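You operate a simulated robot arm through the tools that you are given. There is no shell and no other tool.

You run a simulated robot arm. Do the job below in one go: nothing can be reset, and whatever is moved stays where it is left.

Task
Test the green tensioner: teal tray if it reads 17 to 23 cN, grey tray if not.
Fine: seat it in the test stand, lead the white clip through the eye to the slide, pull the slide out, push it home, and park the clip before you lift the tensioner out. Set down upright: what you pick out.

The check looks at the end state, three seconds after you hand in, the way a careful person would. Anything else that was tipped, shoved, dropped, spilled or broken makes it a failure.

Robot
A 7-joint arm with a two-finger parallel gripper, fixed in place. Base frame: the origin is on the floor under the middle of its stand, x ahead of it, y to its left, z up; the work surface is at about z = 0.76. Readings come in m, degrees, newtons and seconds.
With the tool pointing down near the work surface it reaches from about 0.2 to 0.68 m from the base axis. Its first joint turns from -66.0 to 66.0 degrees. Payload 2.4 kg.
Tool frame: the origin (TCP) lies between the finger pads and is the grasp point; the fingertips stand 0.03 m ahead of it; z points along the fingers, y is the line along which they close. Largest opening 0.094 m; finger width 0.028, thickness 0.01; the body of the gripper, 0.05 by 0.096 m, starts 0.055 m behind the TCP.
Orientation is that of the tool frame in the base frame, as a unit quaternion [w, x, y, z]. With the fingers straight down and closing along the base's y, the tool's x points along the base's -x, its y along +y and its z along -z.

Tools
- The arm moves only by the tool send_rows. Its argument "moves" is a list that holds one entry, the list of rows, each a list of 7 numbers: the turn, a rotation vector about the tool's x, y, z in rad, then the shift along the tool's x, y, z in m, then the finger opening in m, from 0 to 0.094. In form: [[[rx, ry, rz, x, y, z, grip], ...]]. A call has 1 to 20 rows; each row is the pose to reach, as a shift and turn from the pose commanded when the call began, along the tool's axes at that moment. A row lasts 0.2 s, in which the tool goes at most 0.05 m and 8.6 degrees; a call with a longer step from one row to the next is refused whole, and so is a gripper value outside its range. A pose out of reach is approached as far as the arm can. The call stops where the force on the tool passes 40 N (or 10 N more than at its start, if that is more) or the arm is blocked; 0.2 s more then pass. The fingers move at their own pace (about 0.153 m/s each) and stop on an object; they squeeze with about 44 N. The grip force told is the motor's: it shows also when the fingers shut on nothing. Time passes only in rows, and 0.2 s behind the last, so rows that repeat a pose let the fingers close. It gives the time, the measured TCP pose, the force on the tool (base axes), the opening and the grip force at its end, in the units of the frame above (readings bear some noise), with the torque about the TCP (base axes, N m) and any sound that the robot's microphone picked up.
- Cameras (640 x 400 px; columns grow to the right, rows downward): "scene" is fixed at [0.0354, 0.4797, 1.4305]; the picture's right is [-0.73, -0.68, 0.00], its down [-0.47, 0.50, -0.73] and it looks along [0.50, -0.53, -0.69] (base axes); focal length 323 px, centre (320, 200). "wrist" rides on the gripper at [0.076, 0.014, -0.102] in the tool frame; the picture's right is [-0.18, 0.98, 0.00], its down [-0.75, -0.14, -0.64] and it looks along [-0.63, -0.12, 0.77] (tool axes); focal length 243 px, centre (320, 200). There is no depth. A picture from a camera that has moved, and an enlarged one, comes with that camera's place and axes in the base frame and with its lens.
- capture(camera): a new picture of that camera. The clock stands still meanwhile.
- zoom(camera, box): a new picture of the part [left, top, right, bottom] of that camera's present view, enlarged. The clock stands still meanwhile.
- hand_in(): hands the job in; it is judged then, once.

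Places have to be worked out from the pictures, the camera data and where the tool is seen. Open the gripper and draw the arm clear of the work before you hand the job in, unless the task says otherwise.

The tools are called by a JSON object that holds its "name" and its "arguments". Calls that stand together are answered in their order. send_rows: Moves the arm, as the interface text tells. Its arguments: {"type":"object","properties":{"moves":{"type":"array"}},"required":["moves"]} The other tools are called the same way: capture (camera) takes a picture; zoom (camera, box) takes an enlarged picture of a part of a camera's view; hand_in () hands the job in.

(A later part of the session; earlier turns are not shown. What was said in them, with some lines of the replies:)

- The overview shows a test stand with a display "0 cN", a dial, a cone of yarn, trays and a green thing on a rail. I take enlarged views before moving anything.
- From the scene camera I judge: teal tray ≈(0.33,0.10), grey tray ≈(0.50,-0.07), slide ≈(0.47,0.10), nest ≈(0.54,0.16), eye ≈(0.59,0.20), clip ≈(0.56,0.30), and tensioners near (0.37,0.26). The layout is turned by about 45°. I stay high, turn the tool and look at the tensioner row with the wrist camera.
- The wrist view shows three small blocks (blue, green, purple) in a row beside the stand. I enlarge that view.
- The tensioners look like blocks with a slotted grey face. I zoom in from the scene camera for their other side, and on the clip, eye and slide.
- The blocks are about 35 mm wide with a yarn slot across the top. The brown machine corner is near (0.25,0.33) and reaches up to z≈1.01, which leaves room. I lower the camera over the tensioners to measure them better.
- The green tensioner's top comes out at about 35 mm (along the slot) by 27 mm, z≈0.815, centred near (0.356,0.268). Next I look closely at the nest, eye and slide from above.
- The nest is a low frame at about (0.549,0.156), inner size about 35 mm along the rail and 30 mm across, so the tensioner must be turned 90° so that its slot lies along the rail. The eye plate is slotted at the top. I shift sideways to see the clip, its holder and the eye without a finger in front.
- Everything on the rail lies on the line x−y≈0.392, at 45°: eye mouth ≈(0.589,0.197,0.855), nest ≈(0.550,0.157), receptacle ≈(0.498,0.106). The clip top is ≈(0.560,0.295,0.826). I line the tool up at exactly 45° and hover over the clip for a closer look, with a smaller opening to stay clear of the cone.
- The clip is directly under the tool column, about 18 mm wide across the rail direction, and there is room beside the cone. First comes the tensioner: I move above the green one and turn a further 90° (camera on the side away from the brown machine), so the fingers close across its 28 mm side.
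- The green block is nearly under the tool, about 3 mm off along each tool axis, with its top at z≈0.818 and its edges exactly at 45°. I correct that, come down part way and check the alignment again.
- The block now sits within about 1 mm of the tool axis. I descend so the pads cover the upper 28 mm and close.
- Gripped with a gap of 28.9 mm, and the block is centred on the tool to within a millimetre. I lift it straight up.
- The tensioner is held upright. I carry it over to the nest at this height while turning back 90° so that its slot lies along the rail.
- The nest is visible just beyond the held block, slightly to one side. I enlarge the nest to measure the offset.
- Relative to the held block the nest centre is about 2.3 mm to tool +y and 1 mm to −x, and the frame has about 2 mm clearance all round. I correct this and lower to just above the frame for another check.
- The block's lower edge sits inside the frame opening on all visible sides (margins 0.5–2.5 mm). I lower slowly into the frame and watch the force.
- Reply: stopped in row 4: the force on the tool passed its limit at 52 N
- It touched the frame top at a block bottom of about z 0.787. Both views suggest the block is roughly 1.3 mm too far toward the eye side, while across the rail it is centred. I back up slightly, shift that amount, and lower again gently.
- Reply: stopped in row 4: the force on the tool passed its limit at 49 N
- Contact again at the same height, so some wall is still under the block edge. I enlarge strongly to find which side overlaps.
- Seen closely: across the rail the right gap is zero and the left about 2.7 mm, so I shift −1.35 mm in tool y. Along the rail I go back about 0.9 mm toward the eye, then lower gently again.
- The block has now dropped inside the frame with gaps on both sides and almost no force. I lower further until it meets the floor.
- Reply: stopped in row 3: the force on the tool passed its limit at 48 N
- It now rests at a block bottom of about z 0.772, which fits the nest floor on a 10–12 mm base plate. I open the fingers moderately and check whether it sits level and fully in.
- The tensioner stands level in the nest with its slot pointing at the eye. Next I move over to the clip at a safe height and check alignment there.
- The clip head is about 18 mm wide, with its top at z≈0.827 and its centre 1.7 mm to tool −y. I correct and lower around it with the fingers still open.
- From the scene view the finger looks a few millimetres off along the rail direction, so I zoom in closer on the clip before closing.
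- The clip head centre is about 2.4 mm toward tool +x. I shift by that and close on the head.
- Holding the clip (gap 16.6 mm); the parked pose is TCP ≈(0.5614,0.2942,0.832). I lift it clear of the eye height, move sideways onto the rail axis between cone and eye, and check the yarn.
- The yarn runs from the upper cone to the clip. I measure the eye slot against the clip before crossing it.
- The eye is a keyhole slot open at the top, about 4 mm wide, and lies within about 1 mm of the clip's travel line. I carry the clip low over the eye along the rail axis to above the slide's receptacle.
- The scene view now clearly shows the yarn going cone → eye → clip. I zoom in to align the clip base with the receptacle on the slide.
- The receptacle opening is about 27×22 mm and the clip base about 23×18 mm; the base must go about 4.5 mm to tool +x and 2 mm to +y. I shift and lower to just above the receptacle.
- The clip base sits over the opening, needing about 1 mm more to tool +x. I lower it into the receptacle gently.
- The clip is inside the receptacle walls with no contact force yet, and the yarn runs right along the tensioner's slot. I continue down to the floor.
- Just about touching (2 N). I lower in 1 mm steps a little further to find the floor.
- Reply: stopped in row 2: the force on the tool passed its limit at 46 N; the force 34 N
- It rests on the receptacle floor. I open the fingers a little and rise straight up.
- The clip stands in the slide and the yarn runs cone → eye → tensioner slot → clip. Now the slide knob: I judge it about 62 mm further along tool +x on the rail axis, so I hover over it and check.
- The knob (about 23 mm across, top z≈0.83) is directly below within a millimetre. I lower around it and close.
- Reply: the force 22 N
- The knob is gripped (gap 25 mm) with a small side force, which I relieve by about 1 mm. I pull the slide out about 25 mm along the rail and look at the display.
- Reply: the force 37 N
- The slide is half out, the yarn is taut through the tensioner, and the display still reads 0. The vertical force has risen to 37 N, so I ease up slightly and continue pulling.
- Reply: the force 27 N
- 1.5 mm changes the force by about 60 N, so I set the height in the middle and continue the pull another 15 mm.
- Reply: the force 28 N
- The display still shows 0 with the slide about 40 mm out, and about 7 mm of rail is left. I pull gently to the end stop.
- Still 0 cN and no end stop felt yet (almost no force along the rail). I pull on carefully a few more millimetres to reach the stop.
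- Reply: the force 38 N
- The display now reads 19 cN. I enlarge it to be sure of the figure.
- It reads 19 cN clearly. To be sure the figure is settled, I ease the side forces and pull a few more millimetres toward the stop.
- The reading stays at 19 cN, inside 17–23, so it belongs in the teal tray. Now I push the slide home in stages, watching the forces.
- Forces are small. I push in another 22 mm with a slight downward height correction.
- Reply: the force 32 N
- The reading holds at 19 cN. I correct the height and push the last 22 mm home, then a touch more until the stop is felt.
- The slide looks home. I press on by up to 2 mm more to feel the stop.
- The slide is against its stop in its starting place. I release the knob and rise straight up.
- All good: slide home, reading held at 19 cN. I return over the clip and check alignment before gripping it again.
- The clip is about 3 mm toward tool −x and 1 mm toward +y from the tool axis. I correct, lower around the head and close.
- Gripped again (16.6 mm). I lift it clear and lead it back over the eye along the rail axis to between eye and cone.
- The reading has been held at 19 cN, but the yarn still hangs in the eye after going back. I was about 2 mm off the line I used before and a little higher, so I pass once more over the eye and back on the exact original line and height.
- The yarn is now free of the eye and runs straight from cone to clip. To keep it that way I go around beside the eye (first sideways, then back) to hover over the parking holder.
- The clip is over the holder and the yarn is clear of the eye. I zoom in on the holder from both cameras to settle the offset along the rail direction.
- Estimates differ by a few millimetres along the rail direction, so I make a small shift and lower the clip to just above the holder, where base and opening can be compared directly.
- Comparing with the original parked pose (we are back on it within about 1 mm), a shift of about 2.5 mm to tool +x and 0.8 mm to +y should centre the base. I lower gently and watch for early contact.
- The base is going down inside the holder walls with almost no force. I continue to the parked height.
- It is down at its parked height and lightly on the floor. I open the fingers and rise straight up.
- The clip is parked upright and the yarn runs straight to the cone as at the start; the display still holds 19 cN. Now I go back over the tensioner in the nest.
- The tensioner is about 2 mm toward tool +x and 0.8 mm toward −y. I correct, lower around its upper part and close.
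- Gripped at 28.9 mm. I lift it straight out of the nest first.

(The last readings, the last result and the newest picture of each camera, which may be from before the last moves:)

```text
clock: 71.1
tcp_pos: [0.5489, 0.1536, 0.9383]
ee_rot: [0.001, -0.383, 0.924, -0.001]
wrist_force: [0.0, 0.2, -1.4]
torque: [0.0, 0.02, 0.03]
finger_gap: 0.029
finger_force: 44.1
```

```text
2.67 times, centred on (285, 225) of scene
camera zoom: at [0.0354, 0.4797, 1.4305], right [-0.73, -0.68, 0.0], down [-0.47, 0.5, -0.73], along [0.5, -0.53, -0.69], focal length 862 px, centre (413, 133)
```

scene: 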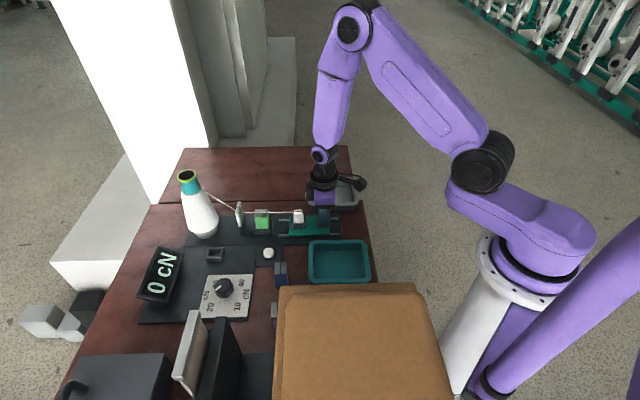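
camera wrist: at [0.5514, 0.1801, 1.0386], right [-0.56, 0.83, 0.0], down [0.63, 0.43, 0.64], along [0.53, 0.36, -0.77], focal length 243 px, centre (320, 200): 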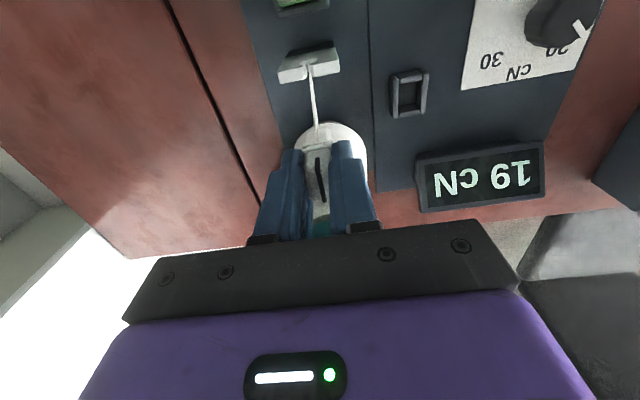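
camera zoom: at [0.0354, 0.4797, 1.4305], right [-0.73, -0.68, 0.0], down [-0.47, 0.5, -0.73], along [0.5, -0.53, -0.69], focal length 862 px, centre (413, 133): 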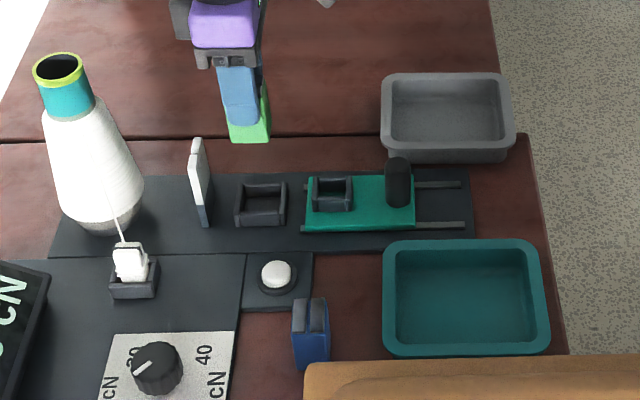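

The tensioner is out and upright, and the nest and the rest are undisturbed. I carry it over to the teal tray at this height and look at the tray from above.

{"name": "send_rows", "arguments": {"moves": [[[0, 0, 0, 0.0278, 0.0175, 0, 0.015], [0, 0, 0, 0.0556, 0.0349, 0, 0.015], [0, 0, 0, 0.0834, 0.0524, 0, 0.015], [0, 0, 0, 0.1111, 0.0699, 0, 0.015], [0, 0, 0, 0.1389, 0.0874, 0, 0.015], [0, 0, 0, 0.1667, 0.1048, 0, 0.015], [0, 0, 0, 0.1945, 0.1223, 0, 0.015], [0, 0, 0, 0.1945, 0.1223, 0, 0.015]]]}}

{"name": "capture", "arguments": {"camera": "wrist"}}

{"name": "zoom", "arguments": {"camera": "scene", "box": [260, 150, 420, 300]}}

```text
clock: 72.9
tcp_pos: [0.325, 0.1027, 0.9358]
ee_rot: [0.001, -0.382, 0.924, 0.0]
wrist_force: [-0.6, 0.5, 0.1]
torque: [0.0, 0.0, -0.01]
finger_gap: 0.029
finger_force: 43.8
```

```text
taken
camera wrist: at [0.2597, 0.0614, 1.0369], right [-0.56, 0.83, 0.0], down [0.63, 0.43, 0.64], along [0.53, 0.36, -0.77], focal length 243 px, centre (320, 200)
```

wrist: 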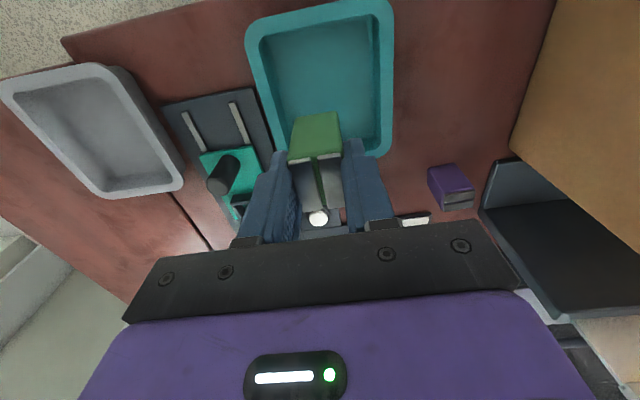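

```text
2.67 times, centred on (340, 225) of scene
camera zoom: at [0.0354, 0.4797, 1.4305], right [-0.73, -0.68, 0.0], down [-0.47, 0.5, -0.73], along [0.5, -0.53, -0.69], focal length 862 px, centre (267, 133)
```

zoom: 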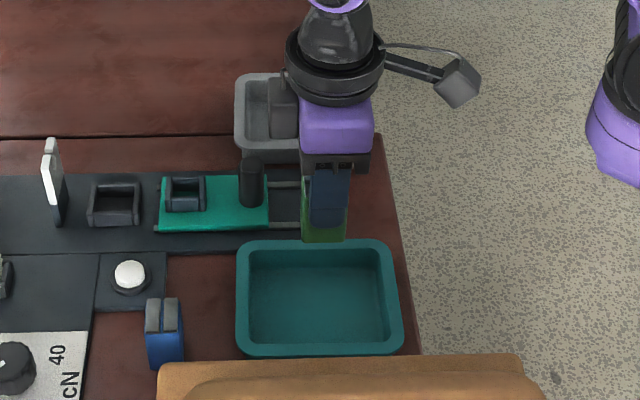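

The drop point lies well inside the tray, slightly off centre; I shift 6 mm to tool +y and lower most of the way.

{"name": "send_rows", "arguments": {"moves": [[[0, 0, 0, 0.003, 0.006, 0.03, 0.015], [0, 0, 0, 0.003, 0.006, 0.06, 0.015], [0, 0, 0, 0.003, 0.006, 0.09, 0.015], [0, 0, 0, 0.003, 0.006, 0.098, 0.015], [0, 0, 0, 0.003, 0.006, 0.098, 0.015]]]}}

{"name": "zoom", "arguments": {"camera": "wrist", "box": [220, 0, 420, 200]}}

{"name": "zoom", "arguments": {"camera": "scene", "box": [290, 190, 390, 290]}}

```text
clock: 74.1
tcp_pos: [0.3199, 0.1085, 0.8376]
ee_rot: [0.002, -0.382, 0.924, 0.0]
wrist_force: [-0.9, -0.7, -0.8]
torque: [0.02, 0.02, 0.02]
finger_gap: 0.0289
finger_force: 44.0
```

```text
2.00 times, centred on (320, 100) of wrist
camera zoom: at [0.2547, 0.0645, 0.9388], right [-0.56, 0.83, 0.0], down [0.63, 0.43, 0.64], along [0.53, 0.36, -0.76], focal length 485 px, centre (320, 400)
```

zoom: 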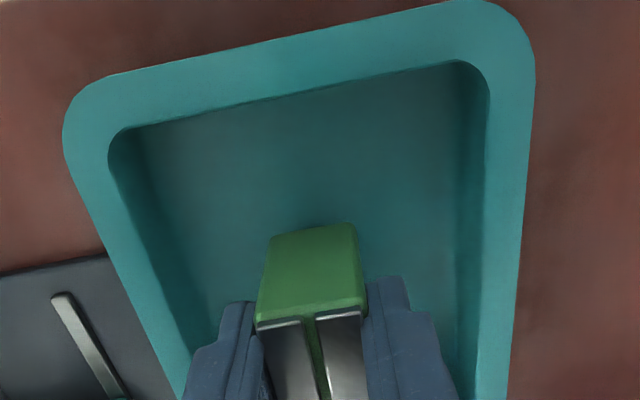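

```text
4.00 times, centred on (340, 240) of scene
camera zoom: at [0.0354, 0.4797, 1.4305], right [-0.73, -0.68, 0.0], down [-0.47, 0.5, -0.73], along [0.5, -0.53, -0.69], focal length 1293 px, centre (240, 40)
```

zoom: 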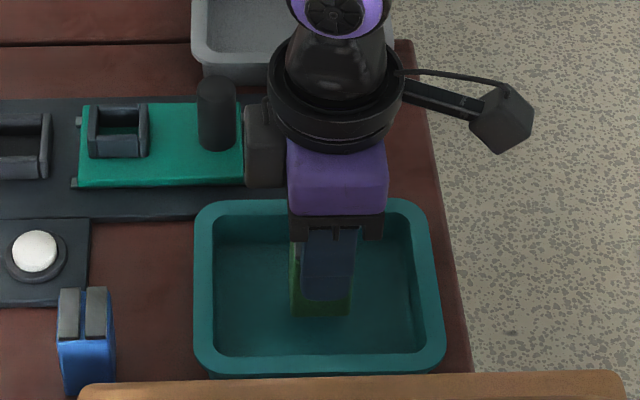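

The block hangs inside the tray with room on all sides, its bottom about a centimetre above the tray floor. I lower gently until it touches.

{"name": "send_rows", "arguments": {"moves": [[[0, 0, 0, 0, 0, 0.003, 0.015], [0, 0, 0, 0, 0, 0.006, 0.015], [0, 0, 0, 0, 0, 0.008, 0.015], [0, 0, 0, 0, 0, 0.01, 0.015], [0, 0, 0, 0, 0, 0.012, 0.015], [0, 0, 0, 0, 0, 0.014, 0.015]]]}}

{"name": "zoom", "arguments": {"camera": "wrist", "box": [220, 0, 420, 200]}}

{"name": "zoom", "arguments": {"camera": "scene", "box": [290, 190, 390, 290]}}

```text
clock: 75.5
tcp_pos: [0.3202, 0.1061, 0.825]
ee_rot: [0.0, -0.382, 0.924, 0.0]
wrist_force: [-2.2, 0.7, 11.0]
torque: [0.03, 0.04, 0.02]
finger_gap: 0.0288
finger_force: 44.2
```

```text
2.00 times, centred on (320, 100) of wrist
camera zoom: at [0.2545, 0.0645, 0.9264], right [-0.57, 0.82, 0.0], down [0.63, 0.43, 0.64], along [0.53, 0.36, -0.77], focal length 485 px, centre (320, 400)
```

zoom: 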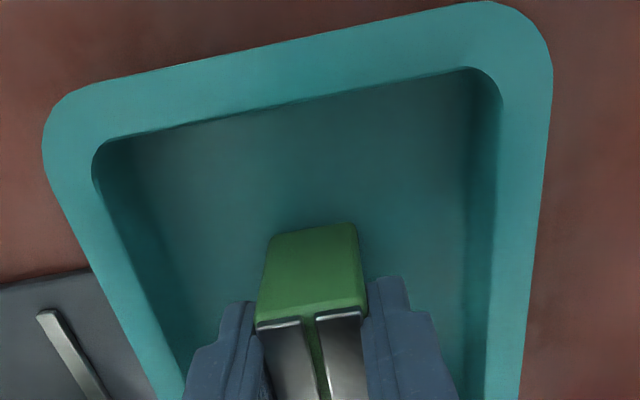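

```text
4.00 times, centred on (340, 240) of scene
camera zoom: at [0.0353, 0.4797, 1.4305], right [-0.73, -0.68, 0.0], down [-0.47, 0.5, -0.73], along [0.5, -0.53, -0.69], focal length 1293 px, centre (240, 40)
```

zoom: 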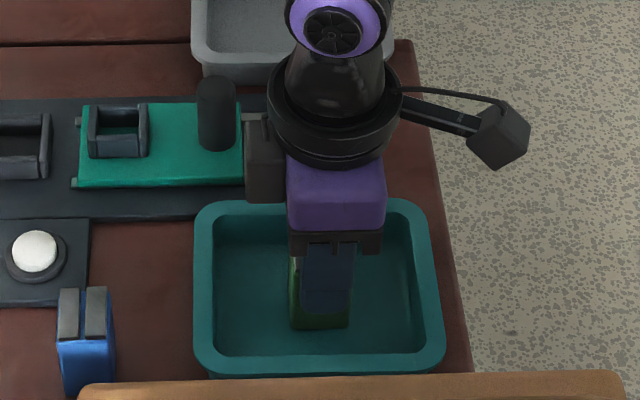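

Contact at 11 N: the tensioner stands on the tray floor. I open the fingers moderately and rise straight up.

{"name": "send_rows", "arguments": {"moves": [[[0, 0, 0, 0, 0, 0, 0.045], [0, 0, 0, 0, 0, 0, 0.045], [0, 0, 0, 0, 0, -0.015, 0.045], [0, 0, 0, 0, 0, -0.045, 0.045], [0, 0, 0, 0, 0, -0.085, 0.045], [0, 0, 0, 0, 0, -0.125, 0.045], [0, 0, 0, 0, 0, -0.125, 0.045]]]}}

{"name": "capture", "arguments": {"camera": "wrist"}}

{"name": "zoom", "arguments": {"camera": "scene", "box": [290, 190, 390, 290]}}

```text
clock: 77.1
tcp_pos: [0.3183, 0.1081, 0.951]
ee_rot: [0.0, -0.383, 0.924, -0.001]
wrist_force: [0.8, 0.2, 0.3]
torque: [-0.03, -0.03, -0.03]
finger_gap: 0.0452
finger_force: 0.0
```

```text
taken
camera wrist: at [0.2535, 0.0658, 1.0526], right [-0.56, 0.83, 0.0], down [0.63, 0.43, 0.64], along [0.53, 0.36, -0.77], focal length 243 px, centre (320, 200)
```

wrist: 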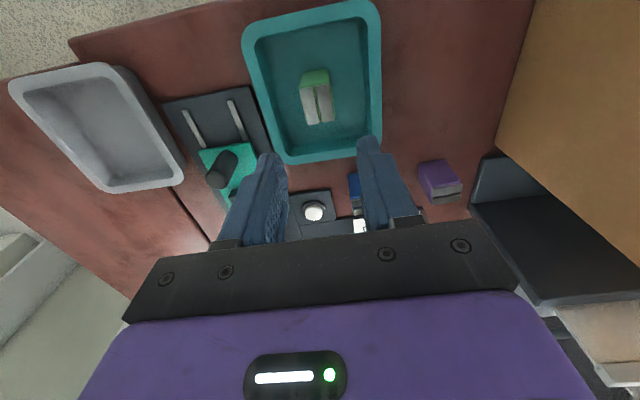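

```text
4.00 times, centred on (340, 240) of scene
camera zoom: at [0.0354, 0.4797, 1.4305], right [-0.73, -0.68, 0.0], down [-0.47, 0.5, -0.73], along [0.5, -0.53, -0.69], focal length 1293 px, centre (240, 40)
```

zoom: 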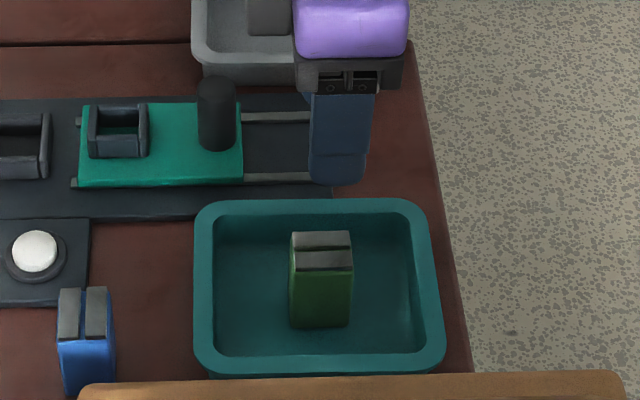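

The tensioner stands upright in the teal tray. I draw the arm up and clear, open the gripper fully, and make a last check of the whole bench.

{"name": "send_rows", "arguments": {"moves": [[[0, 0, 0, 0, 0, -0.04, 0.045], [0, 0, 0, 0, 0, -0.08, 0.06], [0, 0, 0, 0, 0, -0.12, 0.094], [0, 0, 0, 0, -0.02, -0.15, 0.094], [0, 0, 0, -0.02, -0.05, -0.18, 0.094], [0, 0, 0, -0.04, -0.08, -0.19, 0.094], [0, 0, 0, -0.04, -0.08, -0.19, 0.094]]]}}

{"name": "capture", "arguments": {"camera": "scene"}}

{"name": "zoom", "arguments": {"camera": "scene", "box": [130, 160, 390, 330]}}

{"name": "capture", "arguments": {"camera": "wrist"}}

```text
clock: 78.7
tcp_pos: [0.4043, 0.0761, 1.1401]
ee_rot: [0.001, -0.383, 0.924, -0.001]
wrist_force: [-0.4, 1.6, 0.1]
torque: [0.03, 0.02, 0.02]
finger_gap: 0.0939
finger_force: 0.0
```

```text
taken
```

scene: 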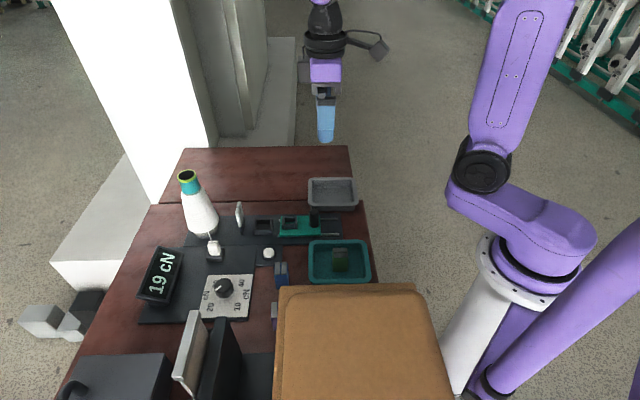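

```text
2.35 times, centred on (260, 245) of scene
camera zoom: at [0.0355, 0.4797, 1.4305], right [-0.73, -0.68, 0.0], down [-0.47, 0.5, -0.73], along [0.5, -0.53, -0.69], focal length 761 px, centre (461, 94)
```

zoom: 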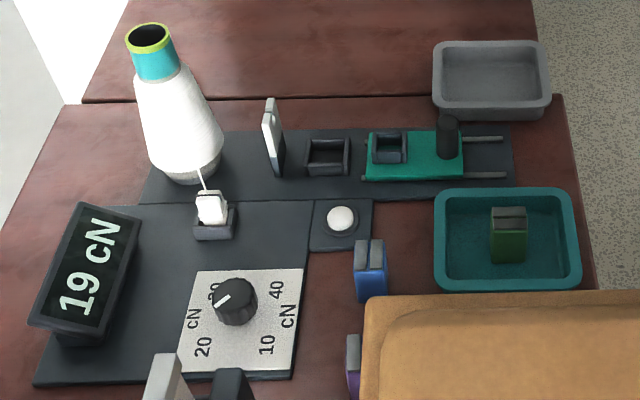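

```text
taken
camera wrist: at [0.3383, 0.034, 1.2425], right [-0.56, 0.83, 0.0], down [0.63, 0.43, 0.64], along [0.53, 0.36, -0.77], focal length 243 px, centre (320, 200)
```

wrist: 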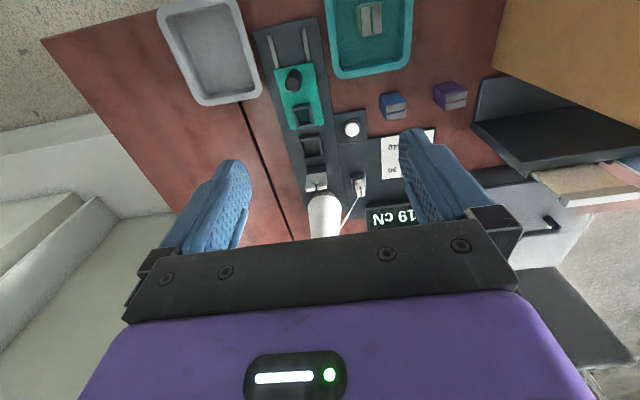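

Everything is in place: tensioner upright in the teal tray (19 cN), clip parked with the yarn free, slide home, the other tensioners, dial and button untouched, and the arm clear with the gripper open. I hand in.

{"name": "hand_in", "arguments": {}}

```text
The job is handed in.
```

The green tensioner read 19 cN, inside the 17 to 23 cN band. It now stands upright in the teal tray, and I have handed the job in.

- **Test:** I seated the tensioner in the nest, led the clip through the eye to the slide and pulled the slide out. The display showed 0 cN until the slide was about 60 mm out, then 19 cN, which held from then on.
- **Seating the tensioner:** It touched the top of the nest frame twice before I had it lined up. It then went in without trouble.
- **Unthreading the yarn:** On the first pass back, the yarn stayed caught in the eye. A second pass freed it, and I parked the clip with the yarn running straight to the cone, as at the start. Only then did I lift the tensioner out.
- **State left behind:** The slide is home and the arm is clear with the gripper open. I did not touch the dial, the white button, or the blue and purple tensioners.
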